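You operate a simulated robot arm through the tools that you are given. There is no shell and no other tool.

You run a simulated robot arm. Do the job below in one go: nothing can be reset, and whatever is moved stays where it is left.

## Task
Bring the hot bath down to 50 C on LOW, then soak the die from the raised rest.
Fine: keep the lid shut till the display shows 50 C; the die stays in the oil with dark plugs, lid shut, heater off; leave the other dies.

The check looks at the end state, three seconds after you hand in, the way a careful person would. Anything else that was tipped, shoved, dropped, spilled or broken makes it a failure. Lids that push on must go on centred and level and be pressed home; caps that screw on are set level and turned clockwise until they are tight.

## Robot
A 7-joint arm with a three-finger gripper on a trunk, on a base that moves. Base frame: it is fixed to the floor where the robot stands at the start and does not move with it; the origin is under the middle of the robot, x ahead of it, y to its left, z up; the surface under the hand at the start is at about z = 100.2. Units: cm, rad, N and s.
With the tool pointing down near the work surface it reaches from about 10 to 88 cm from the robot's upright axis, wherever it stands. Its first joint turns from -2.897 to 2.897 rad. Places, roughly: bath display [60, 0, 100]; bath lid [70, 20, 110]; heater knob [70, 0, 110]; oil bath [70, 20, 100]. Payload 2.94 kg.
The TCP is the grasp point between the finger pads, 3 cm short of the fingertips. In the tool frame z runs along the fingers and y along their closing line. The gripper opens to 13.2 cm; its body begins 10.7 cm behind the TCP.
Orientation is that of the tool frame in the base frame, as [roll, pitch, yaw] about the fixed x, y, z axes, in that order (R = Rz(yaw) Ry(pitch) Rx(roll)). With the fingers straight down and closing along the base's y, the tool's x points along the base's -x, its y along +y and its z along -z.

## Interface
- The arm moves only by the tool nudge_tool. Its argument "commands" is a list of rows, each an object (a shift or turn left out is 0, a gripper value left out holds the last) with "rot": the turn, a rotation vector about the tool's x, y, z in units of 5 degrees (1.0 is 5 degrees), a list of three; "delta_pos": the shift along the tool's x, y, z in units of 25 mm (1.0 is 25 mm), a list of three; "hand": the closure, from 0 (fully open) to 1 (shut). In form: [{"rot": [wx, wy, wz], "delta_pos": [tx, ty, tz], "hand": hand}, ...]. A call has 1 to 20 rows; each row shifts and turns the commanded pose from where the row before left it, along the tool's axes as they then stand. A call with a number of a shift or a turn outside -1 to 1 is refused whole. Rows are played at 5 a second. More than 5 cm and 0.15 rad between two rows, or a gripper value outside its range, and nothing of the call is played. A pose out of reach is approached as far as the arm can. The call stops where the force on the tool passes 40 N (or 10 N more than at its start, if that is more) or the arm is blocked; 0.2 s more then pass. Each finger travels about 3.74 cm/s and halts on what it meets, pressing with about 23 N; the grip force reading is that of the motor and also rises with nothing between the fingers. The clock runs only during rows and for 0.2 s after the last one: add rows that do not move to give the fingers time. The reply holds the time, the measured pose of the TCP, the force on the tool along the base axes, the opening and the grip force, in the units named above and with some noise, with the torque about the TCP (base axes, N m) and any sound that the robot's microphone picked up.
- Cameras (640 x 400 px; columns grow to the right, rows downward): "scene" is now at [4.88, 18.04, 197.24]; the picture's right is [-0.14, -0.99, 0.00], its down [-0.73, 0.10, -0.67] and it looks along [0.66, -0.09, -0.74] (base axes); focal length 271 px, centre (320, 200). "wrist" rides on the gripper at [7.2, 0.3, -14.4] in the tool frame; the picture's right is [-0.04, 1.00, 0.00], its down [-0.88, -0.04, -0.48] and it looks along [-0.48, -0.02, 0.88] (tool axes); focal length 256 px, centre (320, 200). There is no depth. A picture from a camera that has moved, and an enlarged one, comes with that camera's place and axes in the base frame and with its lens.
- snapshot(camera): a new picture of that camera. No time passes.
- lift_body(by): moves the trunk up (or, below 0, down) by that many cm; the arm and the scene camera ride with it, the base frame stays. It gives what a move gives, with no picture.
- drive_base(legs): drives the robot by 1 to 6 legs, each [ahead, left, turn to the left] in cm, cm and rad, along the robot's own axes; the way and the turn of a leg run together, so that a leg with both is an arc; at most 150 cm and 3.142 rad a leg. The arm and the cameras ride along, it lands a little off, and it stops where it bumps. It gives what a move gives.
- head_to(pan, tilt): turns the head with the scene camera to pan (to the left, within 2.496 rad either way) and tilt (down, from -0.506 to 1.204), counted from straight ahead of the robot. It gives what a move gives.
- enlarge(camera, box): a new picture of the part [left, top, right, bottom] of that camera's present view, enlarged. No time passes.
- job_done(): hands the job in; it is judged then, once.

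Places have to be worked out from the pictures, the camera data and where the tool is seen. Open the gripper and draw the arm clear of the work before you hand the job in, unless the task says otherwise.

The tools are called as a command line: name --argument value ..., lists and objects as JSON in quotes. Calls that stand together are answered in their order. nudge_tool: Moves the arm, as the interface text tells. Its arguments: {"type":"object","properties":{"commands":{"type":"array","items":{"type":"object","properties":{"rot":{"type":"array","items":{"type":"number"}},"delta_pos":{"type":"array","items":{"type":"number"}},"hand":{"type":"number"}}}}},"required":["commands"]} The other tools are called the same way: lift_body (by) moves the trunk up or down; drive_base (legs) drives the base; head_to (pan, tilt) turns the head that bears the scene camera; snapshot (camera) takes a picture; enlarge (camera, box) takes an enlarged picture of a part of a camera's view; job_done () hands the job in.

At the start:

```text
clock: 0.0
ee_pos: [52.04, 18.48, 144.26]
ee_rot: [-3.14, 0.0, -3.14]
ft_force: [0.2, -1.0, -0.3]
ft_torque: [-0.01, 0.03, -0.01]
opening: 13.21
grip_force: 0.0
trunk travel left (down, up): [-47.5, 6.5]
robot x, y, heading: [-0.02, -0.13, 0.0]
head pan, tilt (commanded): [-0.136, 0.836]
```

scene: 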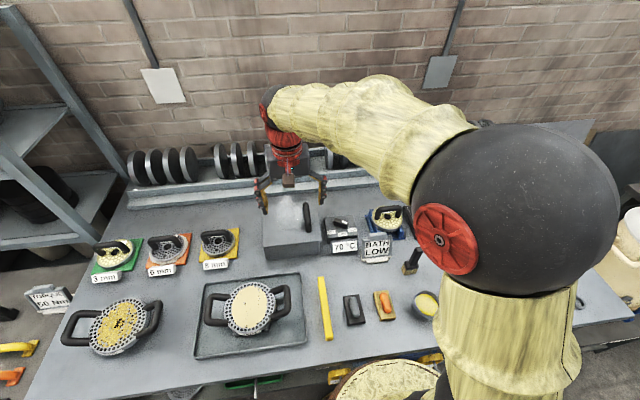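
wrist: 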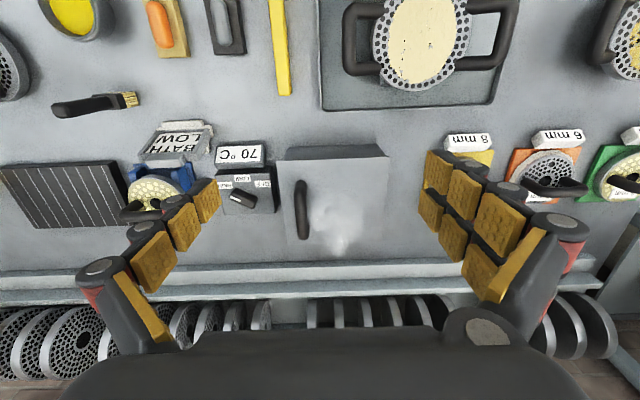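

I see a steel bath with a lid, a control box with display 70 °C and a knob, and several dies. I will enlarge the views to read the details first.

enlarge --camera "wrist" --box '[100, 110, 420, 310]'

enlarge --camera "scene" --box '[240, 140, 440, 265]'

enlarge --camera "scene" --box '[60, 200, 320, 362]'

```text
2.00 times, centred on (260, 210) of wrist
camera zoom: at [44.71, 18.91, 158.59], right [0.04, 1.0, 0.0], down [0.88, -0.04, 0.48], along [0.48, -0.02, -0.88], focal length 512 px, centre (440, 180)
```

zoom: 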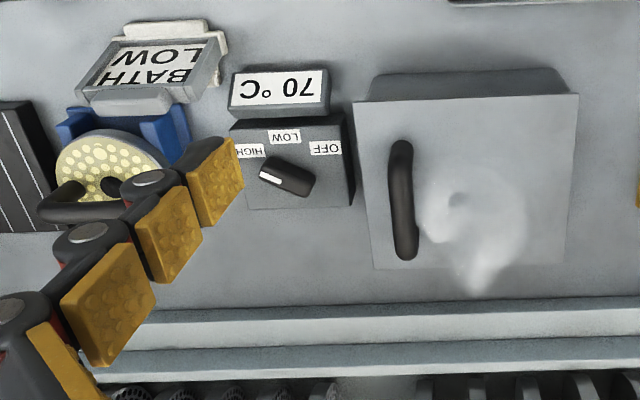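

```text
3.20 times, centred on (340, 202) of scene
camera zoom: at [4.88, 18.04, 197.24], right [-0.14, -0.99, 0.0], down [-0.73, 0.1, -0.67], along [0.66, -0.09, -0.74], focal length 867 px, centre (256, 192)
```

zoom: 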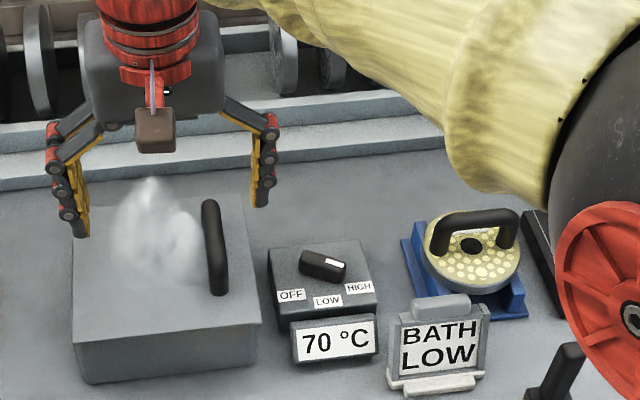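

```text
2.46 times, centred on (190, 281) of scene
camera zoom: at [4.88, 18.04, 197.24], right [-0.14, -0.99, 0.0], down [-0.73, 0.1, -0.67], along [0.66, -0.09, -0.74], focal length 667 px, centre (640, 1)
```

zoom: 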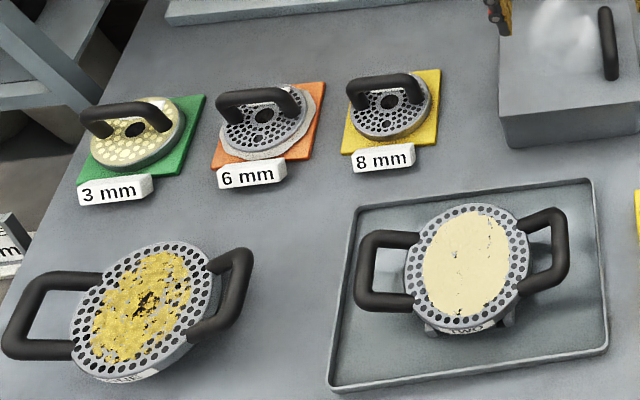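

Bath at about x 72, y 17; knob near (71, 0, 106) pointing at HIGH; the blue rest with a die sits right of it. I move the tool higher over the knob for a close wrist view before touching anything.

nudge_tool --commands '[{"delta_pos": [-0.4, -0.925, 0.95], "hand": 0}, {"delta_pos": [-0.4, -0.925, 0.95]}, {"delta_pos": [-0.4, -0.925, 0.95]}, {"delta_pos": [-0.4, -0.925, 0.95]}, {"delta_pos": [-0.4, -0.925, 0.95]}, {"delta_pos": [-0.4, -0.925, 0.95]}, {"delta_pos": [-0.4, -0.925, 0.95]}, {"delta_pos": [-0.4, -0.925, 0.95]}]'

snapshot --camera "wrist"

snapshot --camera "scene"

```text
clock: 1.8
ee_pos: [59.96, -0.03, 125.32]
ee_rot: [3.14, 0.0, -3.142]
ft_force: [0.2, -0.1, 1.3]
ft_torque: [0.0, 0.06, 0.01]
opening: 13.17
grip_force: 0.0
trunk travel left (down, up): [-47.5, 6.5]
robot x, y, heading: [0.0, -0.04, 0.0]
head pan, tilt (commanded): [-0.136, 0.836]
```

```text
taken
camera wrist: at [52.59, 0.51, 139.56], right [0.04, 1.0, 0.0], down [0.88, -0.04, 0.48], along [0.47, -0.02, -0.88], focal length 256 px, centre (320, 200)
```

wrist: 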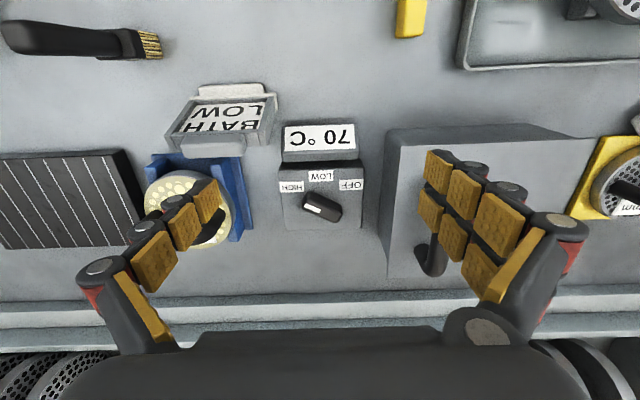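

```text
taken
camera scene: at [5.0, 17.95, 197.24], right [-0.14, -0.99, 0.0], down [-0.74, 0.1, -0.67], along [0.66, -0.09, -0.74], focal length 271 px, centre (320, 200)
```

scene: 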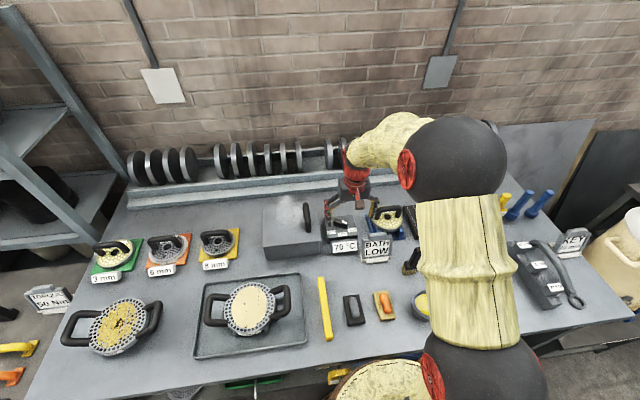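

enlarge --camera "wrist" --box '[130, 70, 400, 270]'

enlarge --camera "wrist" --box '[270, 160, 380, 240]'

enlarge --camera "scene" --box '[250, 180, 450, 305]'

enlarge --camera "scene" --box '[180, 220, 330, 360]'

```text
2.00 times, centred on (265, 170) of wrist
camera zoom: at [52.59, 0.51, 139.56], right [0.04, 1.0, 0.0], down [0.88, -0.04, 0.48], along [0.47, -0.02, -0.88], focal length 512 px, centre (430, 260)
```

zoom: 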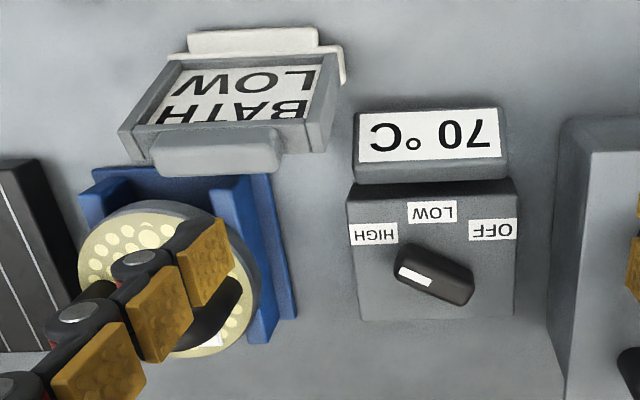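

```text
5.00 times, centred on (325, 200) of wrist
camera zoom: at [52.59, 0.51, 139.56], right [0.04, 1.0, 0.0], down [0.88, -0.04, 0.48], along [0.47, -0.02, -0.88], focal length 1280 px, centre (295, 200)
```

zoom: 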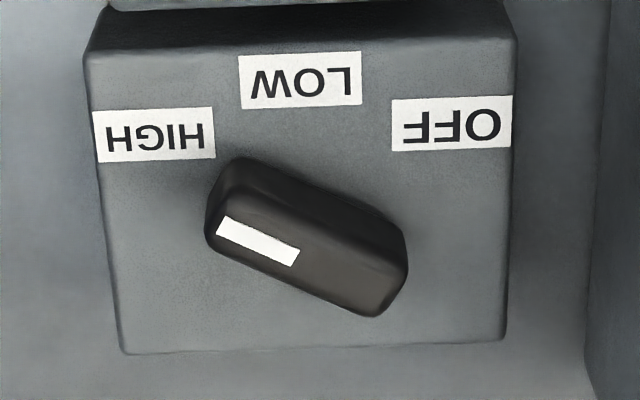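

```text
3.20 times, centred on (350, 242) of scene
camera zoom: at [5.0, 17.95, 197.24], right [-0.14, -0.99, 0.0], down [-0.74, 0.1, -0.67], along [0.66, -0.09, -0.74], focal length 867 px, centre (224, 64)
```

zoom: 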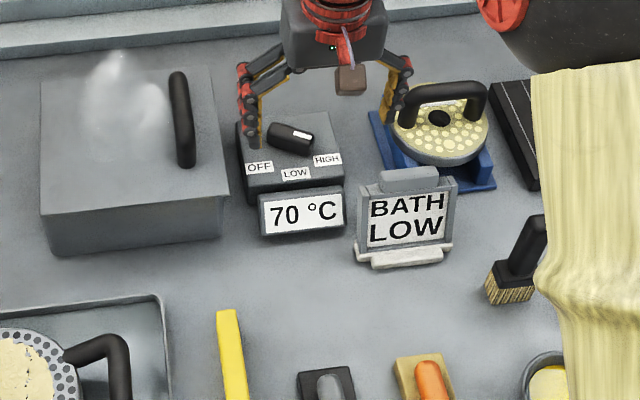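

```text
2.86 times, centred on (255, 290) of scene
camera zoom: at [5.0, 17.95, 197.24], right [-0.14, -0.99, 0.0], down [-0.74, 0.1, -0.67], along [0.66, -0.09, -0.74], focal length 774 px, centre (506, -57)
```

zoom: 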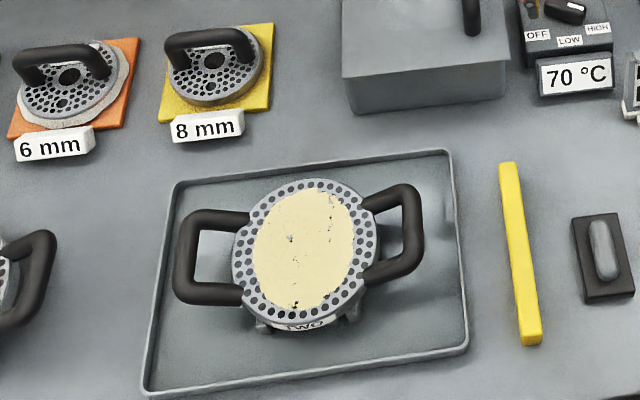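

The knob bar points to HIGH, about 63° off the LOW mark. I shift the tool forward over the knob for a second view so I can triangulate its height.

nudge_tool --commands '[{"delta_pos": [-0.9, 0, 0], "hand": 0.3}, {"delta_pos": [-0.9, 0, 0]}, {"delta_pos": [-0.9, 0, 0]}, {"delta_pos": [-0.9, 0, 0]}, {"delta_pos": [-0.85, 0, 0]}, {}]'

snapshot --camera "wrist"

enlarge --camera "wrist" --box '[270, 40, 380, 120]'

```text
clock: 3.2
ee_pos: [71.07, -0.13, 125.42]
ee_rot: [3.141, -0.002, 3.141]
ft_force: [-0.3, -0.6, 0.3]
ft_torque: [-0.01, -0.02, -0.02]
opening: 9.25
grip_force: 0.1
trunk travel left (down, up): [-47.5, 6.5]
robot x, y, heading: [0.14, 0.17, -0.002]
head pan, tilt (commanded): [-0.136, 0.836]
```

```text
taken
camera wrist: at [63.72, 0.34, 139.63], right [0.04, 1.0, 0.0], down [0.88, -0.04, 0.48], along [0.48, -0.02, -0.88], focal length 256 px, centre (320, 200)
```

wrist: 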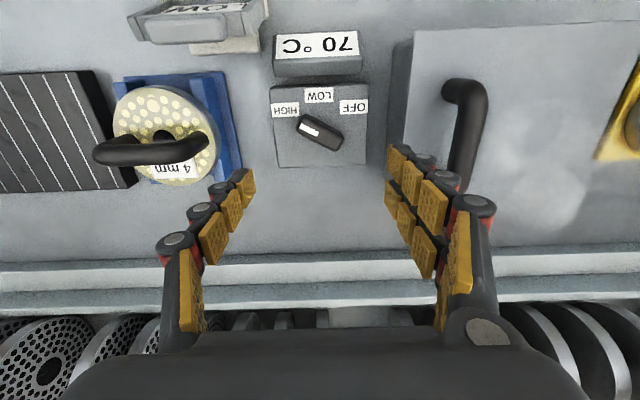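

```text
5.00 times, centred on (325, 80) of wrist
camera zoom: at [63.72, 0.34, 139.63], right [0.04, 1.0, 0.0], down [0.88, -0.04, 0.48], along [0.48, -0.02, -0.88], focal length 1280 px, centre (295, 800)
```

zoom: 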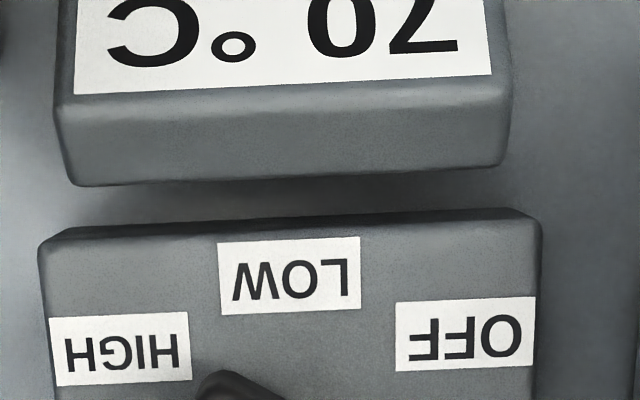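

I need the knob itself in the enlarged view, together with the lid handle and the die.

enlarge --camera "wrist" --box '[265, 90, 375, 170]'

enlarge --camera "wrist" --box '[80, 60, 260, 200]'

enlarge --camera "wrist" --box '[380, 10, 640, 260]'

```text
5.00 times, centred on (320, 130) of wrist
camera zoom: at [63.72, 0.34, 139.63], right [0.04, 1.0, 0.0], down [0.88, -0.04, 0.48], along [0.48, -0.02, -0.88], focal length 1280 px, centre (320, 550)
```

zoom: 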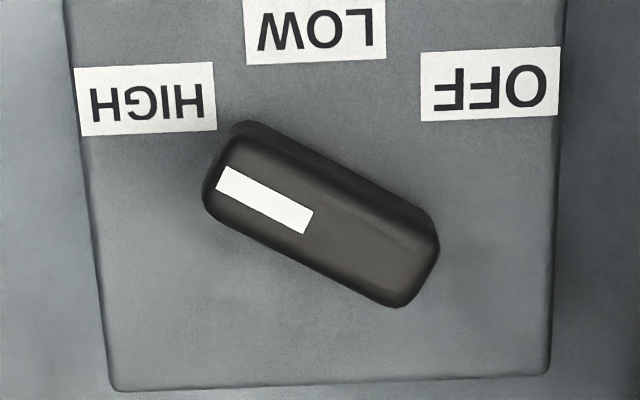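

```text
2.86 times, centred on (170, 130) of wrist
camera zoom: at [63.72, 0.34, 139.63], right [0.04, 1.0, 0.0], down [0.88, -0.04, 0.48], along [0.48, -0.02, -0.88], focal length 731 px, centre (749, 400)
```

zoom: 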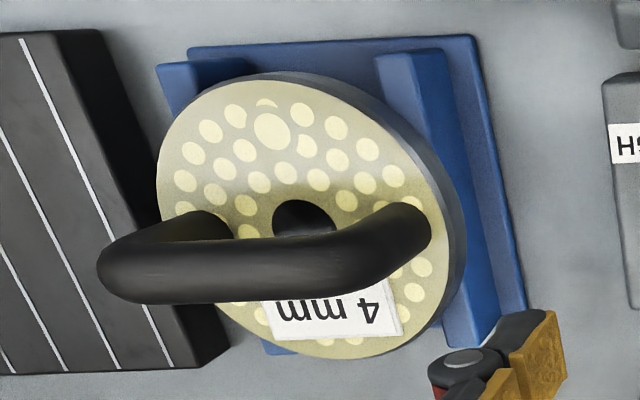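

```text
1.60 times, centred on (510, 135) of wrist
camera zoom: at [63.72, 0.34, 139.63], right [0.04, 1.0, 0.0], down [0.88, -0.04, 0.48], along [0.48, -0.02, -0.88], focal length 410 px, centre (16, 304)
```

zoom: 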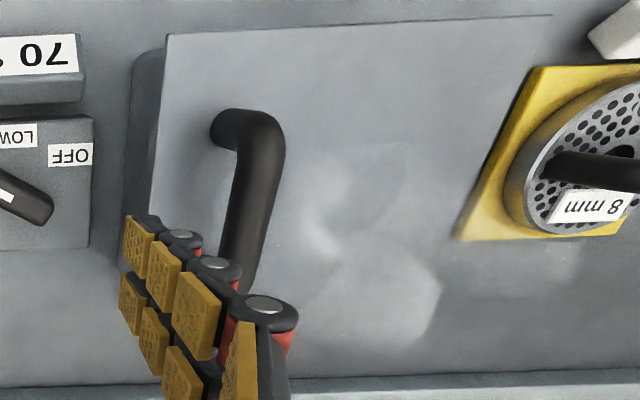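

Triangulated: knob axis ≈ (71.4, 0.05), knob top ≈ z 107.8, box top ≈ 104.6, pointer 60° from LOW. I turn the gripper 60° counter-clockwise above it so the pads straddle the bar, and pre-close to about 6 cm.

nudge_tool --commands '[{"delta_pos": [-0.13, 0.07, 0.3], "rot": [0, 0, -1], "hand": 0.5}, {"rot": [0, 0, -1]}, {"rot": [0, 0, -1]}, {"rot": [0, 0, -1]}, {"rot": [0, 0, -1]}, {"rot": [0, 0, -1]}, {"rot": [0, 0, -1]}, {"rot": [0, 0, -1]}, {"rot": [0, 0, -1]}, {"rot": [0, 0, -1]}, {"rot": [0, 0, -1]}, {"rot": [0, 0, -1]}, {"delta_pos": [0, 0, 0.8]}, {"delta_pos": [0, 0, 0.8]}, {"delta_pos": [0, 0, 0.8]}, {}]'

snapshot --camera "wrist"

snapshot --camera "scene"

```text
clock: 6.6
ee_pos: [71.32, 0.22, 118.47]
ee_rot: [-3.141, -0.001, -2.094]
ft_force: [0.1, 0.2, 0.1]
ft_torque: [-0.02, -0.03, 0.0]
opening: 6.58
grip_force: 0.0
trunk travel left (down, up): [-47.5, 6.5]
robot x, y, heading: [0.09, 0.04, -0.001]
head pan, tilt (commanded): [-0.136, 0.836]
```

```text
taken
camera wrist: at [67.43, -5.77, 132.79], right [-0.84, 0.54, 0.0], down [0.47, 0.74, 0.48], along [0.26, 0.4, -0.88], focal length 256 px, centre (320, 200)
```

wrist: 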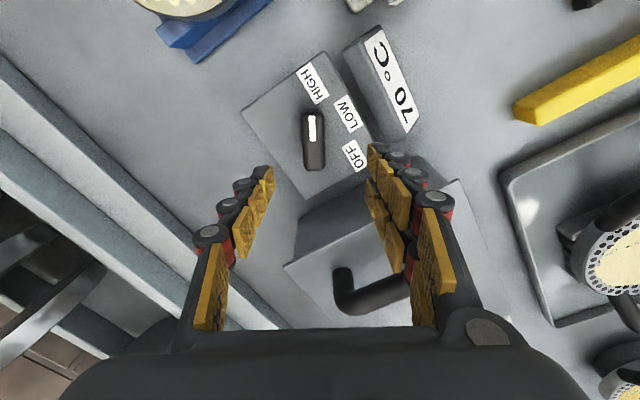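

```text
taken
camera scene: at [4.88, 18.03, 197.24], right [-0.14, -0.99, 0.0], down [-0.73, 0.1, -0.67], along [0.66, -0.09, -0.74], focal length 271 px, centre (320, 200)
```

scene: 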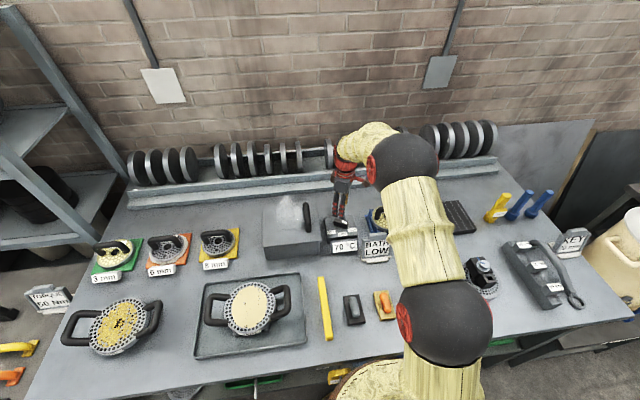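

The bar now lines up with the image's vertical. I enlarge to check lateral centring before descending.

enlarge --camera "wrist" --box '[240, 80, 400, 210]'

```text
3.08 times, centred on (320, 145) of wrist
camera zoom: at [67.43, -5.77, 132.79], right [-0.84, 0.54, 0.0], down [0.47, 0.74, 0.48], along [0.26, 0.4, -0.88], focal length 788 px, centre (320, 369)
```

zoom: 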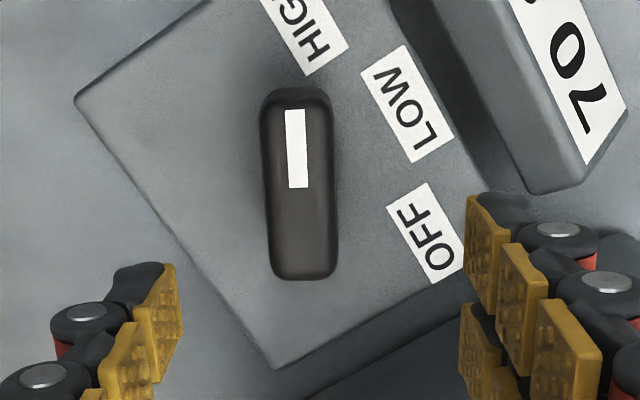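

The bar centre reads about 0.5 cm toward tool −y from the grip line. I shift by that and descend 5 cm, fingertips still above the knob, then check again.

nudge_tool --commands '[{"delta_pos": [0.05, -0.18, 0.5]}, {"delta_pos": [0, 0, 0.5]}, {"delta_pos": [0, 0, 0.5]}, {"delta_pos": [0, 0, 0.5]}, {}]'

snapshot --camera "wrist"

enlarge --camera "wrist" --box '[220, 20, 400, 200]'

```text
clock: 7.8
ee_pos: [71.88, -0.09, 113.48]
ee_rot: [3.141, -0.001, -2.094]
ft_force: [0.2, -0.6, 0.3]
ft_torque: [-0.02, 0.03, 0.01]
opening: 6.62
grip_force: 0.1
trunk travel left (down, up): [-47.5, 6.5]
robot x, y, heading: [0.24, 0.07, -0.001]
head pan, tilt (commanded): [-0.136, 0.836]
```

```text
taken
camera wrist: at [67.83, -6.17, 127.78], right [-0.84, 0.54, 0.0], down [0.47, 0.74, 0.48], along [0.26, 0.4, -0.88], focal length 256 px, centre (320, 200)
```

wrist: 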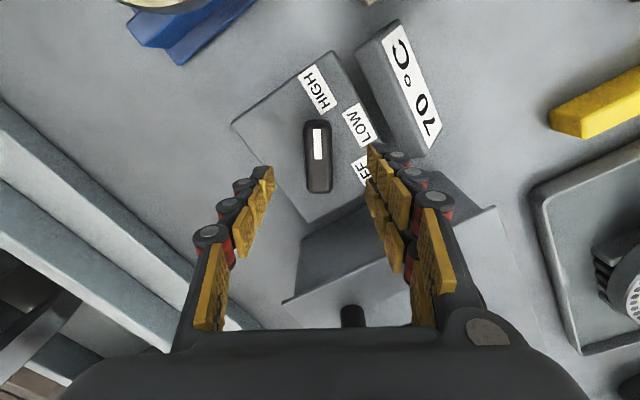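

```text
2.22 times, centred on (310, 110) of wrist
camera zoom: at [67.83, -6.17, 127.78], right [-0.84, 0.54, 0.0], down [0.47, 0.74, 0.48], along [0.26, 0.4, -0.88], focal length 569 px, centre (342, 400)
```

zoom: 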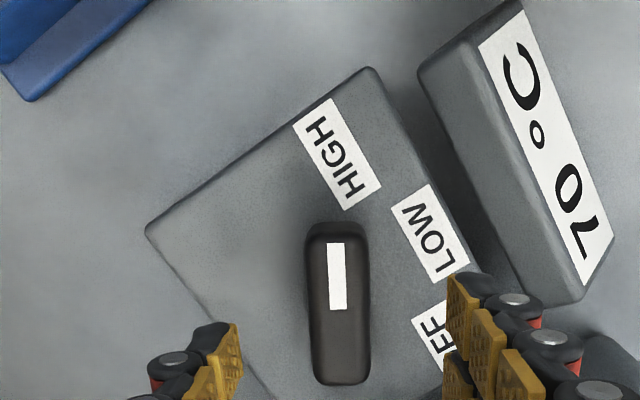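

Bar is now centred within about 0.2 cm. I descend to z ≈ 108.8 with fingertips around the bar, watching force, and then check.

nudge_tool --commands '[{"delta_pos": [0.08, -0.05, 0.4]}, {"delta_pos": [0, 0, 0.4]}, {"delta_pos": [0, 0, 0.4]}, {"delta_pos": [0, 0, 0.4]}, {"delta_pos": [0, 0, 0.3]}, {}]'

snapshot --camera "wrist"

enlarge --camera "wrist" --box '[240, 80, 440, 240]'

enlarge --camera "scene" --box '[290, 180, 410, 280]'

```text
clock: 9.2
ee_pos: [71.73, -0.27, 108.71]
ee_rot: [3.142, 0.0, -2.095]
ft_force: [0.5, 0.7, -0.4]
ft_torque: [-0.04, 0.01, 0.0]
opening: 6.61
grip_force: 0.2
trunk travel left (down, up): [-47.5, 6.5]
robot x, y, heading: [-0.19, -0.03, 0.001]
head pan, tilt (commanded): [-0.136, 0.836]
```

```text
taken
camera wrist: at [67.85, -6.31, 123.01], right [-0.84, 0.54, 0.0], down [0.47, 0.74, 0.48], along [0.26, 0.4, -0.88], focal length 256 px, centre (320, 200)
```

wrist: 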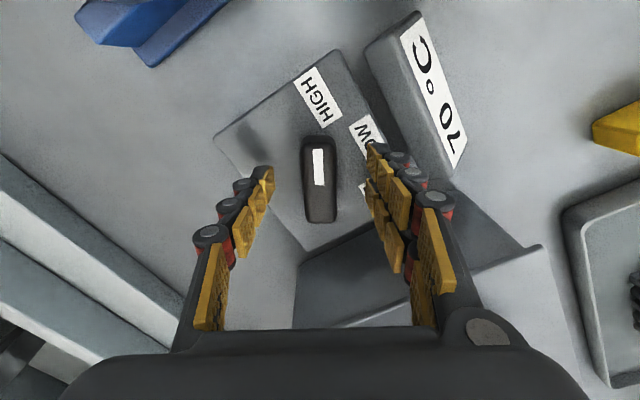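

```text
2.50 times, centred on (340, 160) of wrist
camera zoom: at [67.85, -6.31, 123.01], right [-0.84, 0.54, 0.0], down [0.47, 0.74, 0.48], along [0.26, 0.4, -0.88], focal length 640 px, centre (270, 300)
```

zoom: 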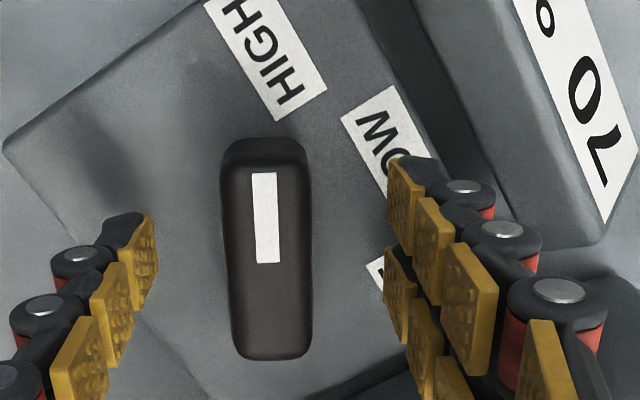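

```text
4.00 times, centred on (350, 230) of scene
camera zoom: at [4.9, 18.03, 197.24], right [-0.14, -0.99, 0.0], down [-0.73, 0.1, -0.67], along [0.66, -0.09, -0.74], focal length 1083 px, centre (200, 80)
```

zoom: 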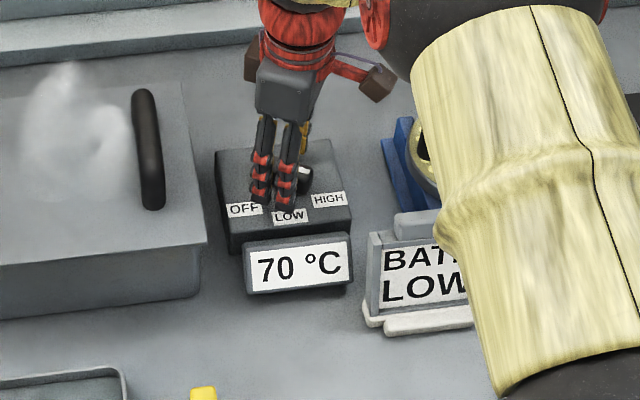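

Fingers straddle the bar well. I lower slightly, centre the last bit, and close on the bar.

nudge_tool --commands '[{"delta_pos": [0.1, -0.02, 0.16]}, {"hand": 0.7}, {"hand": 1}, {}, {}, {}, {}]'

snapshot --camera "wrist"

```text
clock: 10.8
ee_pos: [71.71, -0.49, 108.19]
ee_rot: [3.141, 0.0, -2.095]
ft_force: [-2.8, 1.8, -1.6]
ft_torque: [0.06, -0.01, 0.03]
opening: 2.36
grip_force: 44.2
trunk travel left (down, up): [-47.5, 6.5]
robot x, y, heading: [-0.1, -0.07, 0.0]
head pan, tilt (commanded): [-0.136, 0.836]
```

```text
taken
camera wrist: at [67.74, -6.58, 122.57], right [-0.84, 0.54, 0.0], down [0.47, 0.74, 0.48], along [0.25, 0.4, -0.88], focal length 256 px, centre (320, 200)
```

wrist: 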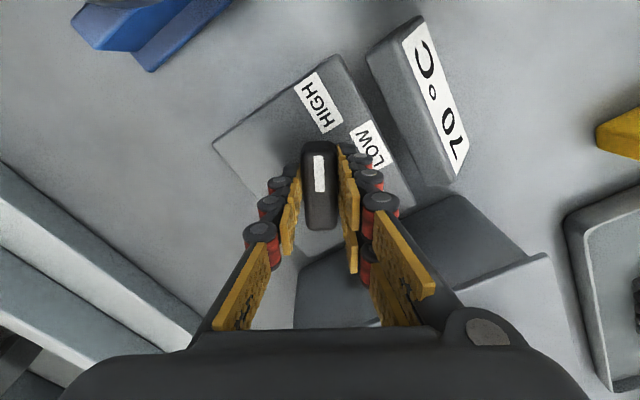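

Gripped at 2.36 cm with small side forces. I start turning clockwise (seen from above), 20° first.

nudge_tool --commands '[{"rot": [0, 0, 0.7]}, {"rot": [0, 0, 0.7]}, {"rot": [0, 0, 0.7]}, {"rot": [0, 0, 0.7]}, {"rot": [0, 0, 0.7]}, {"rot": [0, 0, 0.5]}]'

snapshot --camera "wrist"

```text
clock: 12.2
ee_pos: [71.66, -0.42, 108.28]
ee_rot: [3.139, -0.003, -2.443]
ft_force: [-11.7, 12.1, -6.4]
ft_torque: [1.11, -0.54, 0.09]
opening: 2.35
grip_force: 45.6
trunk travel left (down, up): [-47.5, 6.5]
robot x, y, heading: [-0.18, -0.07, -0.003]
head pan, tilt (commanded): [-0.136, 0.836]
```

```text
taken
camera wrist: at [65.75, -4.75, 122.58], right [-0.61, 0.79, 0.0], down [0.7, 0.54, 0.47], along [0.38, 0.29, -0.88], focal length 256 px, centre (320, 200)
```

wrist: 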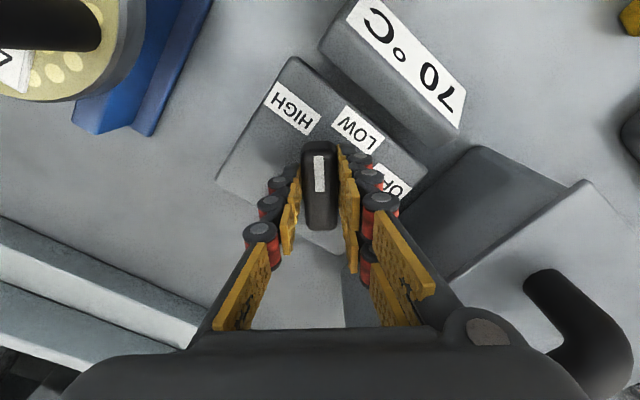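

The knob follows, but side force built toward tool +y, so my axis is off slightly. I ease the tool +y by 0.2 cm and read the force before continuing.

nudge_tool --commands '[{"delta_pos": [0, 0.08, 0]}, {}]'

```text
clock: 12.8
ee_pos: [71.53, -0.45, 108.25]
ee_rot: [3.141, -0.002, -2.443]
ft_force: [-9.5, 4.3, -9.7]
ft_torque: [-0.22, 0.46, 0.06]
opening: 2.34
grip_force: 44.9
trunk travel left (down, up): [-47.5, 6.5]
robot x, y, heading: [-0.3, -0.58, 0.001]
head pan, tilt (commanded): [-0.136, 0.836]
```

Side force dropped. I continue the clockwise turn another 20°, relieving slightly more.

nudge_tool --commands '[{"delta_pos": [0.02, 0.05, 0.03], "rot": [0, 0, 0.7]}, {"rot": [0, 0, 0.7]}, {"rot": [0, 0, 0.7]}, {"rot": [0, 0, 0.7]}, {"rot": [0, 0, 0.7]}, {"rot": [0, 0, 0.5]}]'

snapshot --camera "wrist"

```text
clock: 14.2
ee_pos: [71.39, -0.19, 108.35]
ee_rot: [3.141, 0.0, -2.794]
ft_force: [-6.7, 10.0, -4.7]
ft_torque: [0.21, 0.71, 0.12]
opening: 2.34
grip_force: 45.4
trunk travel left (down, up): [-47.5, 6.5]
robot x, y, heading: [-0.18, -0.01, -0.001]
head pan, tilt (commanded): [-0.136, 0.836]
```

```text
taken
camera wrist: at [64.45, -2.33, 122.57], right [-0.3, 0.95, 0.0], down [0.84, 0.27, 0.48], along [0.45, 0.14, -0.88], focal length 256 px, centre (320, 200)
```

wrist: 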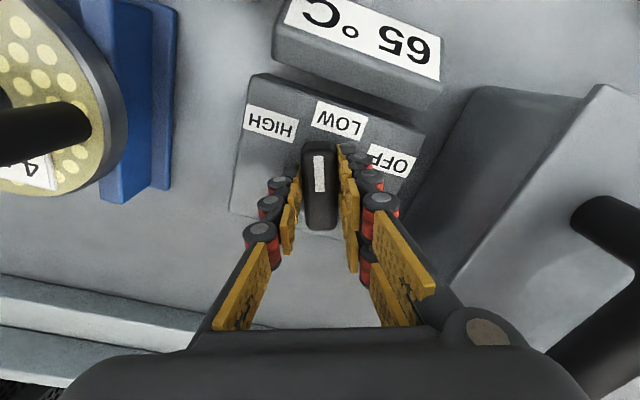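

The display already reads 65 °C. I turn the remaining 20° to LOW.

nudge_tool --commands '[{"delta_pos": [0.02, 0.06, 0.02], "rot": [0, 0, 0.7]}, {"rot": [0, 0, 0.7]}, {"rot": [0, 0, 0.7]}, {"rot": [0, 0, 0.7]}, {"rot": [0, 0, 0.7]}, {"rot": [0, 0, 0.5]}, {}]'

snapshot --camera "wrist"

```text
clock: 15.8
ee_pos: [71.5, -0.04, 108.41]
ee_rot: [-3.139, 0.002, -3.141]
ft_force: [-2.1, 22.3, 7.2]
ft_torque: [0.72, 1.17, 0.09]
opening: 2.36
grip_force: 45.3
trunk travel left (down, up): [-47.5, 6.5]
robot x, y, heading: [-0.06, 0.26, -0.009]
head pan, tilt (commanded): [-0.136, 0.836]
```

```text
taken
camera wrist: at [64.06, 0.38, 122.56], right [0.04, 1.0, 0.0], down [0.88, -0.04, 0.48], along [0.48, -0.02, -0.88], focal length 256 px, centre (320, 200)
```

wrist: 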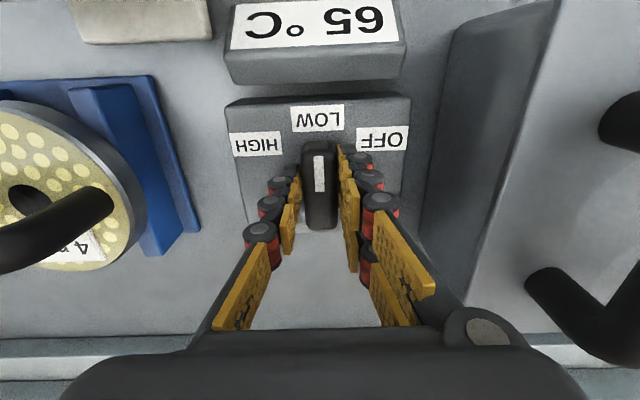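

Knob points at LOW. I relieve the side force, then open the fingers and watch that the knob stays.

nudge_tool --commands '[{"delta_pos": [0, 0.06, 0]}, {"delta_pos": [0, 0.04, 0]}, {}]'

```text
clock: 16.6
ee_pos: [71.38, -0.07, 108.23]
ee_rot: [-3.14, 0.002, -3.141]
ft_force: [-2.6, 8.9, 5.0]
ft_torque: [0.06, -1.02, 0.04]
opening: 2.35
grip_force: 45.0
trunk travel left (down, up): [-47.5, 6.5]
robot x, y, heading: [-0.02, -0.3, -0.0]
head pan, tilt (commanded): [-0.136, 0.836]
```

Force is down to 9 N. I open to 6.6 cm and lift straight up to z ≈ 118.

nudge_tool --commands '[{"hand": 0.6}, {"hand": 0.5}, {}, {"delta_pos": [0, 0, -0.5]}, {"delta_pos": [0, 0, -0.8]}, {"delta_pos": [0, 0, -0.9]}, {"delta_pos": [0, 0, -0.9]}, {"delta_pos": [0, 0, -0.9]}, {}]'

snapshot --camera "wrist"

enlarge --camera "wrist" --box '[250, 60, 400, 200]'

```text
clock: 18.6
ee_pos: [71.44, -0.0, 118.17]
ee_rot: [-3.141, -0.002, 3.141]
ft_force: [0.7, 0.7, -1.1]
ft_torque: [0.02, 0.03, -0.03]
opening: 6.62
grip_force: 0.0
trunk travel left (down, up): [-47.5, 6.5]
robot x, y, heading: [-0.14, 0.12, 0.001]
head pan, tilt (commanded): [-0.136, 0.836]
```

```text
taken
camera wrist: at [64.15, 0.4, 132.43], right [0.04, 1.0, 0.0], down [0.88, -0.04, 0.47], along [0.47, -0.02, -0.88], focal length 256 px, centre (320, 200)
```

wrist: 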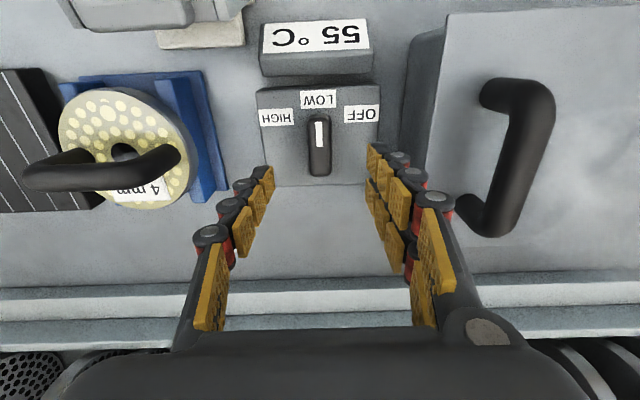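

```text
2.86 times, centred on (325, 130) of wrist
camera zoom: at [64.15, 0.4, 132.43], right [0.04, 1.0, 0.0], down [0.88, -0.04, 0.47], along [0.47, -0.02, -0.88], focal length 731 px, centre (306, 400)
```

zoom: 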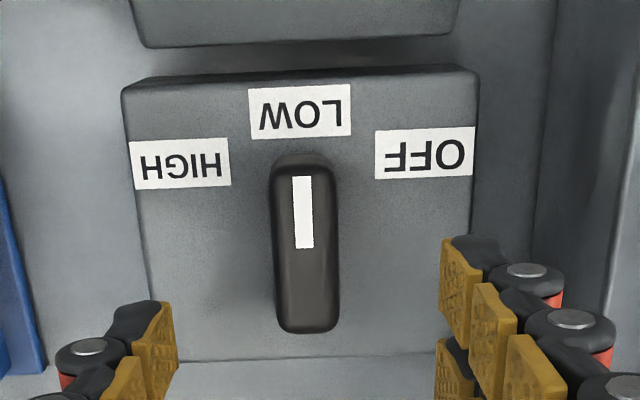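

Knob is cleanly on LOW and the display reads 55 °C and falling. While it cools I rise and move over the blue rest to measure the 4 mm die and its handle.

nudge_tool --commands '[{"delta_pos": [0, 0, -0.9], "hand": 0.3}, {"delta_pos": [0, 0, -0.9]}, {"delta_pos": [0.36, -0.87, -0.4]}, {"delta_pos": [0.36, -0.87, -0.4]}, {"delta_pos": [0.36, -0.87, -0.4]}, {"delta_pos": [0.36, -0.87, -0.4]}, {"delta_pos": [0.36, -0.87, -0.4]}, {"delta_pos": [0.36, -0.87, -0.4]}, {}]'

snapshot --camera "wrist"

enlarge --camera "wrist" --box '[220, 90, 420, 240]'

snapshot --camera "scene"

```text
clock: 20.6
ee_pos: [66.15, -13.02, 128.8]
ee_rot: [3.14, 0.001, -3.142]
ft_force: [-0.1, -0.1, 0.7]
ft_torque: [0.01, 0.01, 0.02]
opening: 9.25
grip_force: 0.1
trunk travel left (down, up): [-47.5, 6.5]
robot x, y, heading: [0.21, 0.05, 0.0]
head pan, tilt (commanded): [-0.136, 0.836]
```

```text
taken
camera wrist: at [58.78, -12.62, 143.05], right [0.04, 1.0, 0.0], down [0.88, -0.04, 0.48], along [0.47, -0.02, -0.88], focal length 256 px, centre (320, 200)
```

wrist: 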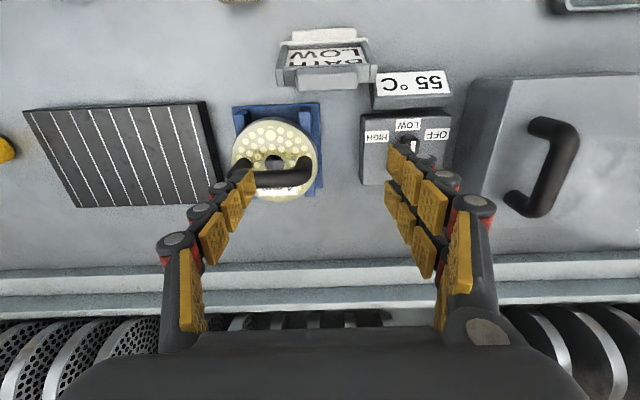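

```text
2.67 times, centred on (320, 165) of wrist
camera zoom: at [58.78, -12.62, 143.05], right [0.04, 1.0, 0.0], down [0.88, -0.04, 0.48], along [0.47, -0.02, -0.88], focal length 683 px, centre (320, 293)
```

zoom: 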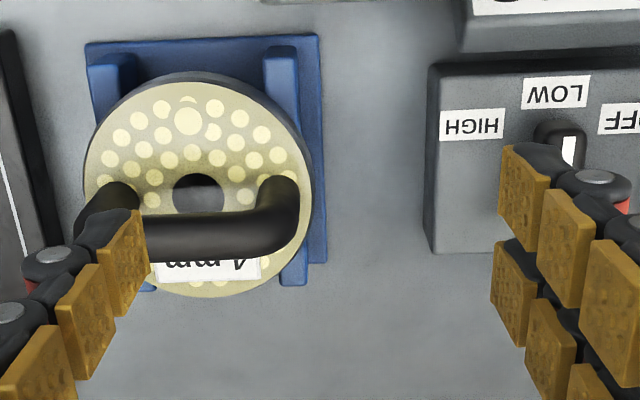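

```text
taken
camera scene: at [4.95, 18.07, 197.23], right [-0.14, -0.99, 0.0], down [-0.74, 0.1, -0.67], along [0.66, -0.09, -0.74], focal length 271 px, centre (320, 200)
```

scene: 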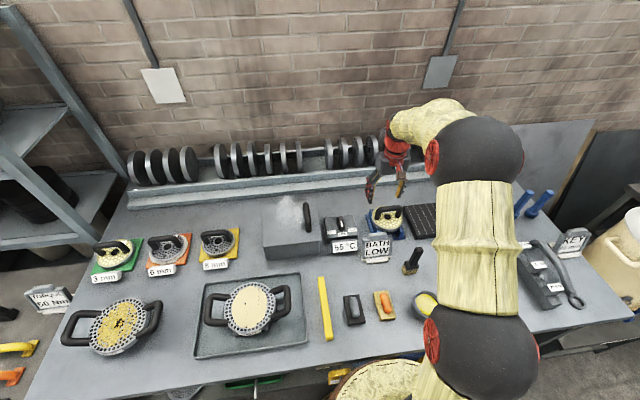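

Die plate centre is near (71.5, −19.5), handle bar along y around z 113. I centre the camera over it for a cleaner measurement.

nudge_tool --commands '[{"delta_pos": [0.2, -0.9, 0], "hand": 0}, {"delta_pos": [0.2, -0.9, 0]}, {"delta_pos": [0.1, -0.9, 0]}, {}]'

enlarge --camera "wrist" --box '[230, 90, 430, 240]'

enlarge --camera "scene" --box '[300, 170, 460, 270]'

```text
clock: 21.6
ee_pos: [64.78, -19.85, 128.72]
ee_rot: [3.142, 0.0, -3.141]
ft_force: [-0.4, -0.4, -1.4]
ft_torque: [0.02, 0.01, 0.02]
opening: 13.21
grip_force: 0.1
trunk travel left (down, up): [-47.5, 6.5]
robot x, y, heading: [0.25, -0.09, 0.002]
head pan, tilt (commanded): [-0.136, 0.836]
```

```text
2.67 times, centred on (330, 165) of wrist
camera zoom: at [57.49, -19.47, 142.98], right [0.04, 1.0, 0.0], down [0.88, -0.04, 0.48], along [0.47, -0.02, -0.88], focal length 683 px, centre (293, 293)
```

zoom: 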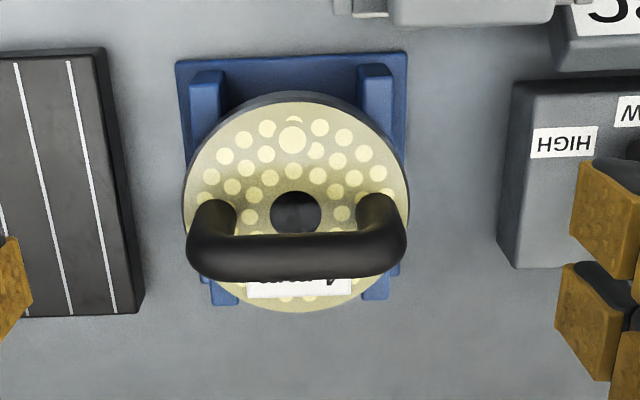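

```text
4.00 times, centred on (380, 220) of scene
camera zoom: at [4.9, 18.08, 197.23], right [-0.14, -0.99, 0.0], down [-0.73, 0.1, -0.67], along [0.66, -0.09, -0.74], focal length 1083 px, centre (80, 120)
```

zoom: 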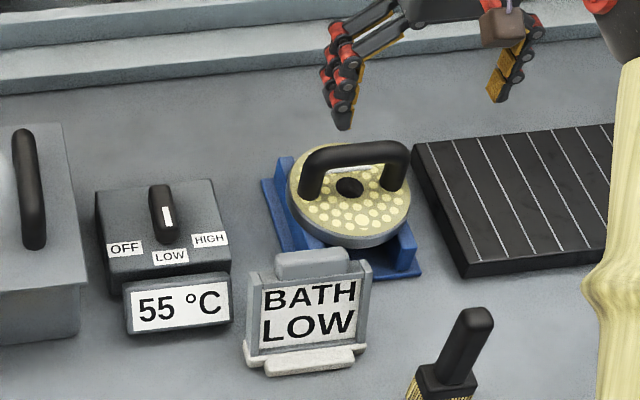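

Die plate: centre ≈ (71.9, −19.85), top z ≈ 107, handle bar along y at z ≈ 112.5. Now I go look at the lid while the bath finishes cooling.

nudge_tool --commands '[{"delta_pos": [0.05, 0.95, -0.3]}, {"delta_pos": [0.05, 0.95, -0.3]}, {"delta_pos": [0.05, 0.95, -0.3]}, {"delta_pos": [0.05, 0.95, -0.3]}, {"delta_pos": [0.05, 0.95, -0.3]}, {"delta_pos": [0.05, 0.95, -0.3]}, {"delta_pos": [0.05, 0.95, -0.3]}, {"delta_pos": [0.05, 0.95, -0.3]}, {"delta_pos": [0.05, 0.95, -0.3]}, {"delta_pos": [0.05, 0.95, -0.3]}, {"delta_pos": [0.05, 0.95, -0.3]}, {"delta_pos": [0.05, 0.95, -0.3]}, {"delta_pos": [0.05, 0.95, -0.3]}, {"delta_pos": [0.05, 0.95]}, {"delta_pos": [0.05, 0.95]}, {"delta_pos": [0.05, 0.95]}, {"delta_pos": [0.05, 0.95]}, {}]'

snapshot --camera "wrist"

snapshot --camera "scene"

```text
refused: a shift or a turn must be a list of 3 entries
```

```text
taken
camera wrist: at [57.49, -19.47, 142.98], right [0.04, 1.0, 0.0], down [0.88, -0.04, 0.48], along [0.47, -0.02, -0.88], focal length 256 px, centre (320, 200)
```

wrist: 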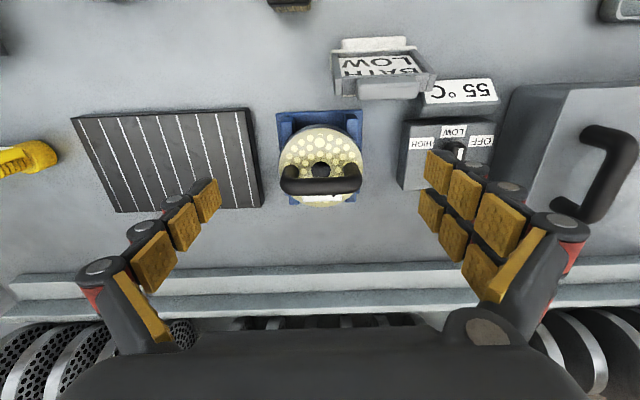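

```text
taken
camera scene: at [4.9, 18.08, 197.23], right [-0.14, -0.99, 0.0], down [-0.73, 0.1, -0.67], along [0.66, -0.09, -0.74], focal length 271 px, centre (320, 200)
```

scene: 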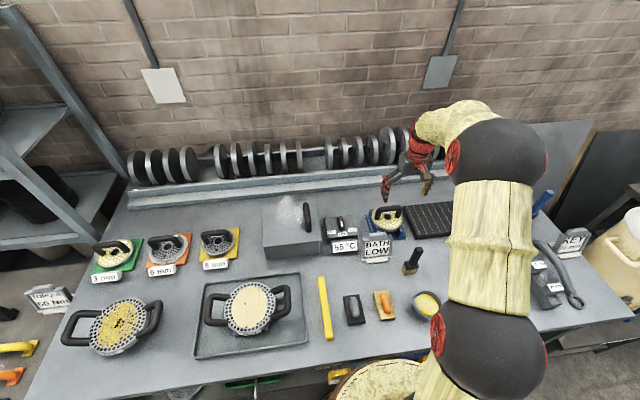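

That call was refused for a two-number shift; I resend it with full triples to get over the lid.

nudge_tool --commands '[{"delta_pos": [0.05, 0.95, -0.3]}, {"delta_pos": [0.05, 0.95, -0.3]}, {"delta_pos": [0.05, 0.95, -0.3]}, {"delta_pos": [0.05, 0.95, -0.3]}, {"delta_pos": [0.05, 0.95, -0.3]}, {"delta_pos": [0.05, 0.95, -0.3]}, {"delta_pos": [0.05, 0.95, -0.3]}, {"delta_pos": [0.05, 0.95, -0.3]}, {"delta_pos": [0.05, 0.95, -0.3]}, {"delta_pos": [0.05, 0.95, -0.3]}, {"delta_pos": [0.05, 0.95, -0.3]}, {"delta_pos": [0.05, 0.95, -0.3]}, {"delta_pos": [0.05, 0.95, -0.3]}, {"delta_pos": [0.05, 0.95, 0]}, {"delta_pos": [0.05, 0.95, 0]}, {"delta_pos": [0.05, 0.95, 0]}, {"delta_pos": [0.05, 0.95, 0]}, {}]'

snapshot --camera "wrist"

snapshot --camera "scene"

```text
clock: 25.4
ee_pos: [62.67, 20.58, 138.29]
ee_rot: [3.141, 0.0, 3.14]
ft_force: [0.7, 0.8, 0.8]
ft_torque: [0.03, 0.01, -0.01]
opening: 13.19
grip_force: 0.1
trunk travel left (down, up): [-47.5, 6.5]
robot x, y, heading: [-0.11, -0.16, 0.001]
head pan, tilt (commanded): [-0.136, 0.836]
```

```text
taken
camera wrist: at [55.37, 20.9, 152.65], right [0.04, 1.0, 0.0], down [0.88, -0.04, 0.48], along [0.47, -0.02, -0.88], focal length 256 px, centre (320, 200)
```

wrist: 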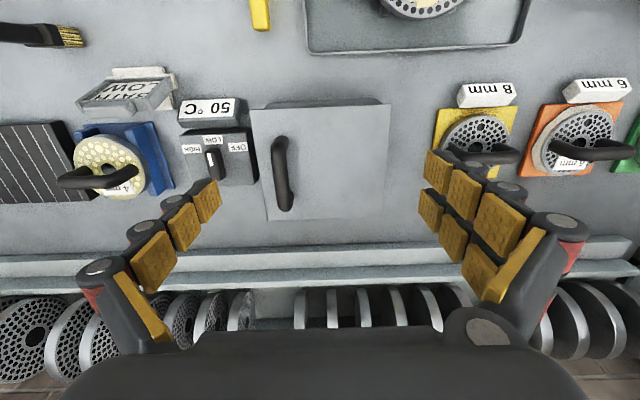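

```text
taken
camera scene: at [4.9, 17.98, 197.24], right [-0.14, -0.99, 0.0], down [-0.73, 0.1, -0.67], along [0.66, -0.09, -0.74], focal length 271 px, centre (320, 200)
```

scene: 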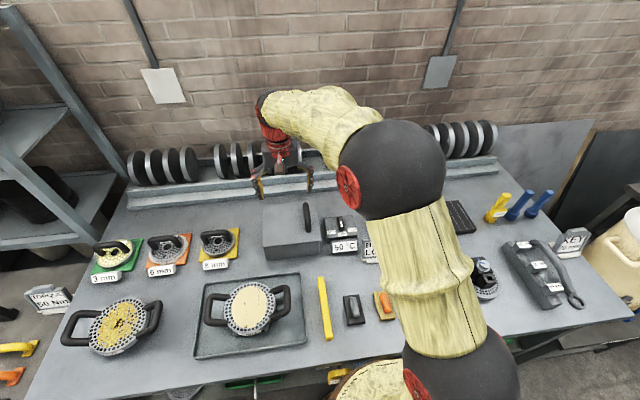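

The display now reads 50 °C and the steam has stopped. I enlarge the lid in both views to find any hinge.

enlarge --camera "wrist" --box '[170, 80, 430, 240]'

enlarge --camera "scene" --box '[240, 180, 370, 270]'

enlarge --camera "wrist" --box '[340, 80, 440, 240]'

```text
2.46 times, centred on (300, 160) of wrist
camera zoom: at [55.37, 20.9, 152.65], right [0.04, 1.0, 0.0], down [0.88, -0.04, 0.48], along [0.47, -0.02, -0.88], focal length 630 px, centre (369, 298)
```

zoom: 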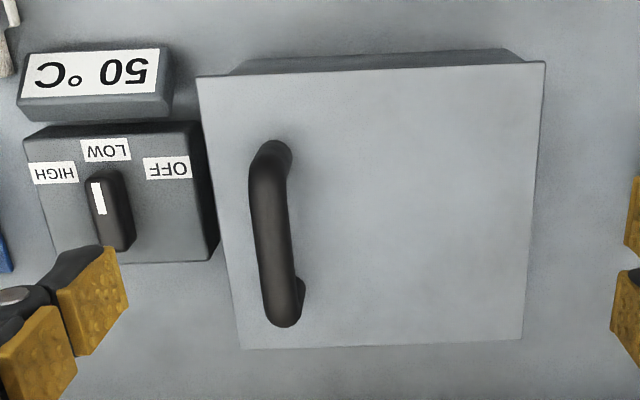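

```text
4.44 times, centred on (305, 225) of scene
camera zoom: at [4.9, 17.98, 197.24], right [-0.14, -0.99, 0.0], down [-0.73, 0.1, -0.67], along [0.66, -0.09, -0.74], focal length 1204 px, centre (387, 89)
```

zoom: 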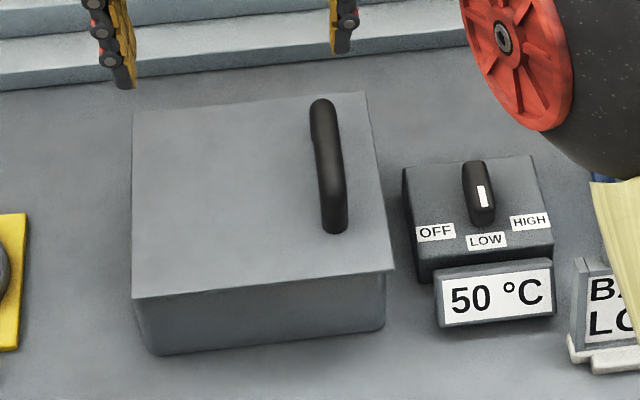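

```text
2.50 times, centred on (390, 160) of wrist
camera zoom: at [55.37, 20.9, 152.65], right [0.04, 1.0, 0.0], down [0.88, -0.04, 0.48], along [0.47, -0.02, -0.88], focal length 640 px, centre (145, 300)
```

zoom: 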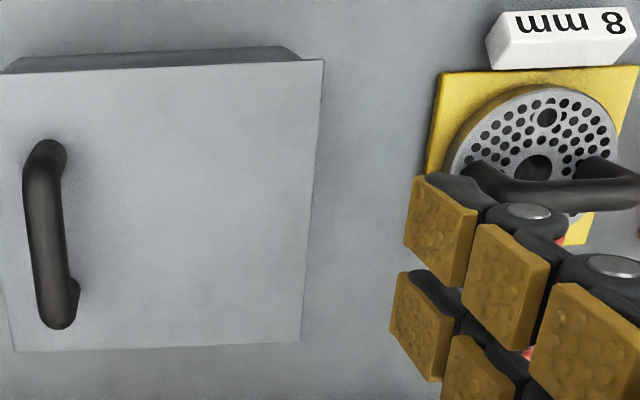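

No hinge is visible, but the handle sits near the right edge (bar along x at y ≈ 14.1, z ≈ 114.3, centre x ≈ 71.7), so a hinge on the left edge is likely. I position above the handle and check.

nudge_tool --commands '[{"delta_pos": [-0.515, -0.37, 0.9], "hand": 0.5}, {"delta_pos": [-0.515, -0.37, 0.9]}, {"delta_pos": [-0.515, -0.37, 0.9]}, {"delta_pos": [-0.515, -0.37, 0.9]}, {"delta_pos": [-0.515, -0.37, 0.9]}, {"delta_pos": [-0.515, -0.37, 0.9]}, {"delta_pos": [-0.515, -0.37, 0.9]}, {}]'

snapshot --camera "wrist"

enlarge --camera "scene" --box '[240, 160, 370, 270]'

```text
clock: 27.2
ee_pos: [71.61, 14.14, 122.86]
ee_rot: [-3.141, 0.001, -3.14]
ft_force: [-0.5, 0.1, 0.7]
ft_torque: [0.03, -0.02, 0.0]
opening: 6.59
grip_force: 0.1
trunk travel left (down, up): [-47.5, 6.5]
robot x, y, heading: [-0.28, -0.01, -0.001]
head pan, tilt (commanded): [-0.136, 0.836]
```

```text
taken
camera wrist: at [64.31, 14.5, 137.06], right [0.04, 1.0, 0.0], down [0.88, -0.04, 0.48], along [0.48, -0.02, -0.88], focal length 256 px, centre (320, 200)
```

wrist: 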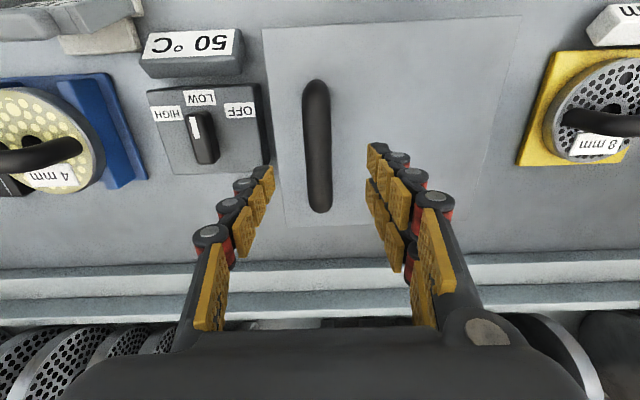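

```text
3.64 times, centred on (305, 215) of scene
camera zoom: at [4.82, 18.04, 197.24], right [-0.14, -0.99, 0.0], down [-0.73, 0.1, -0.67], along [0.66, -0.09, -0.74], focal length 985 px, centre (374, 146)
```

zoom: 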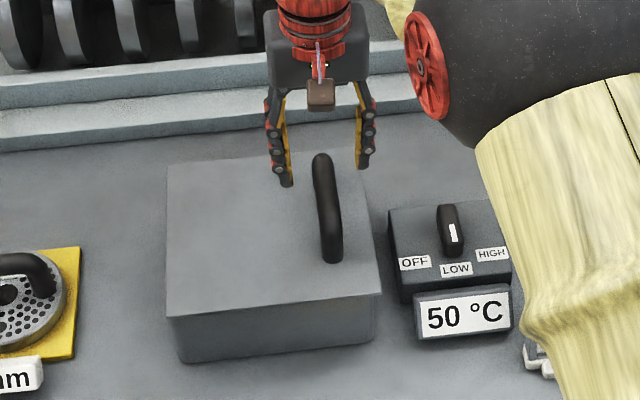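

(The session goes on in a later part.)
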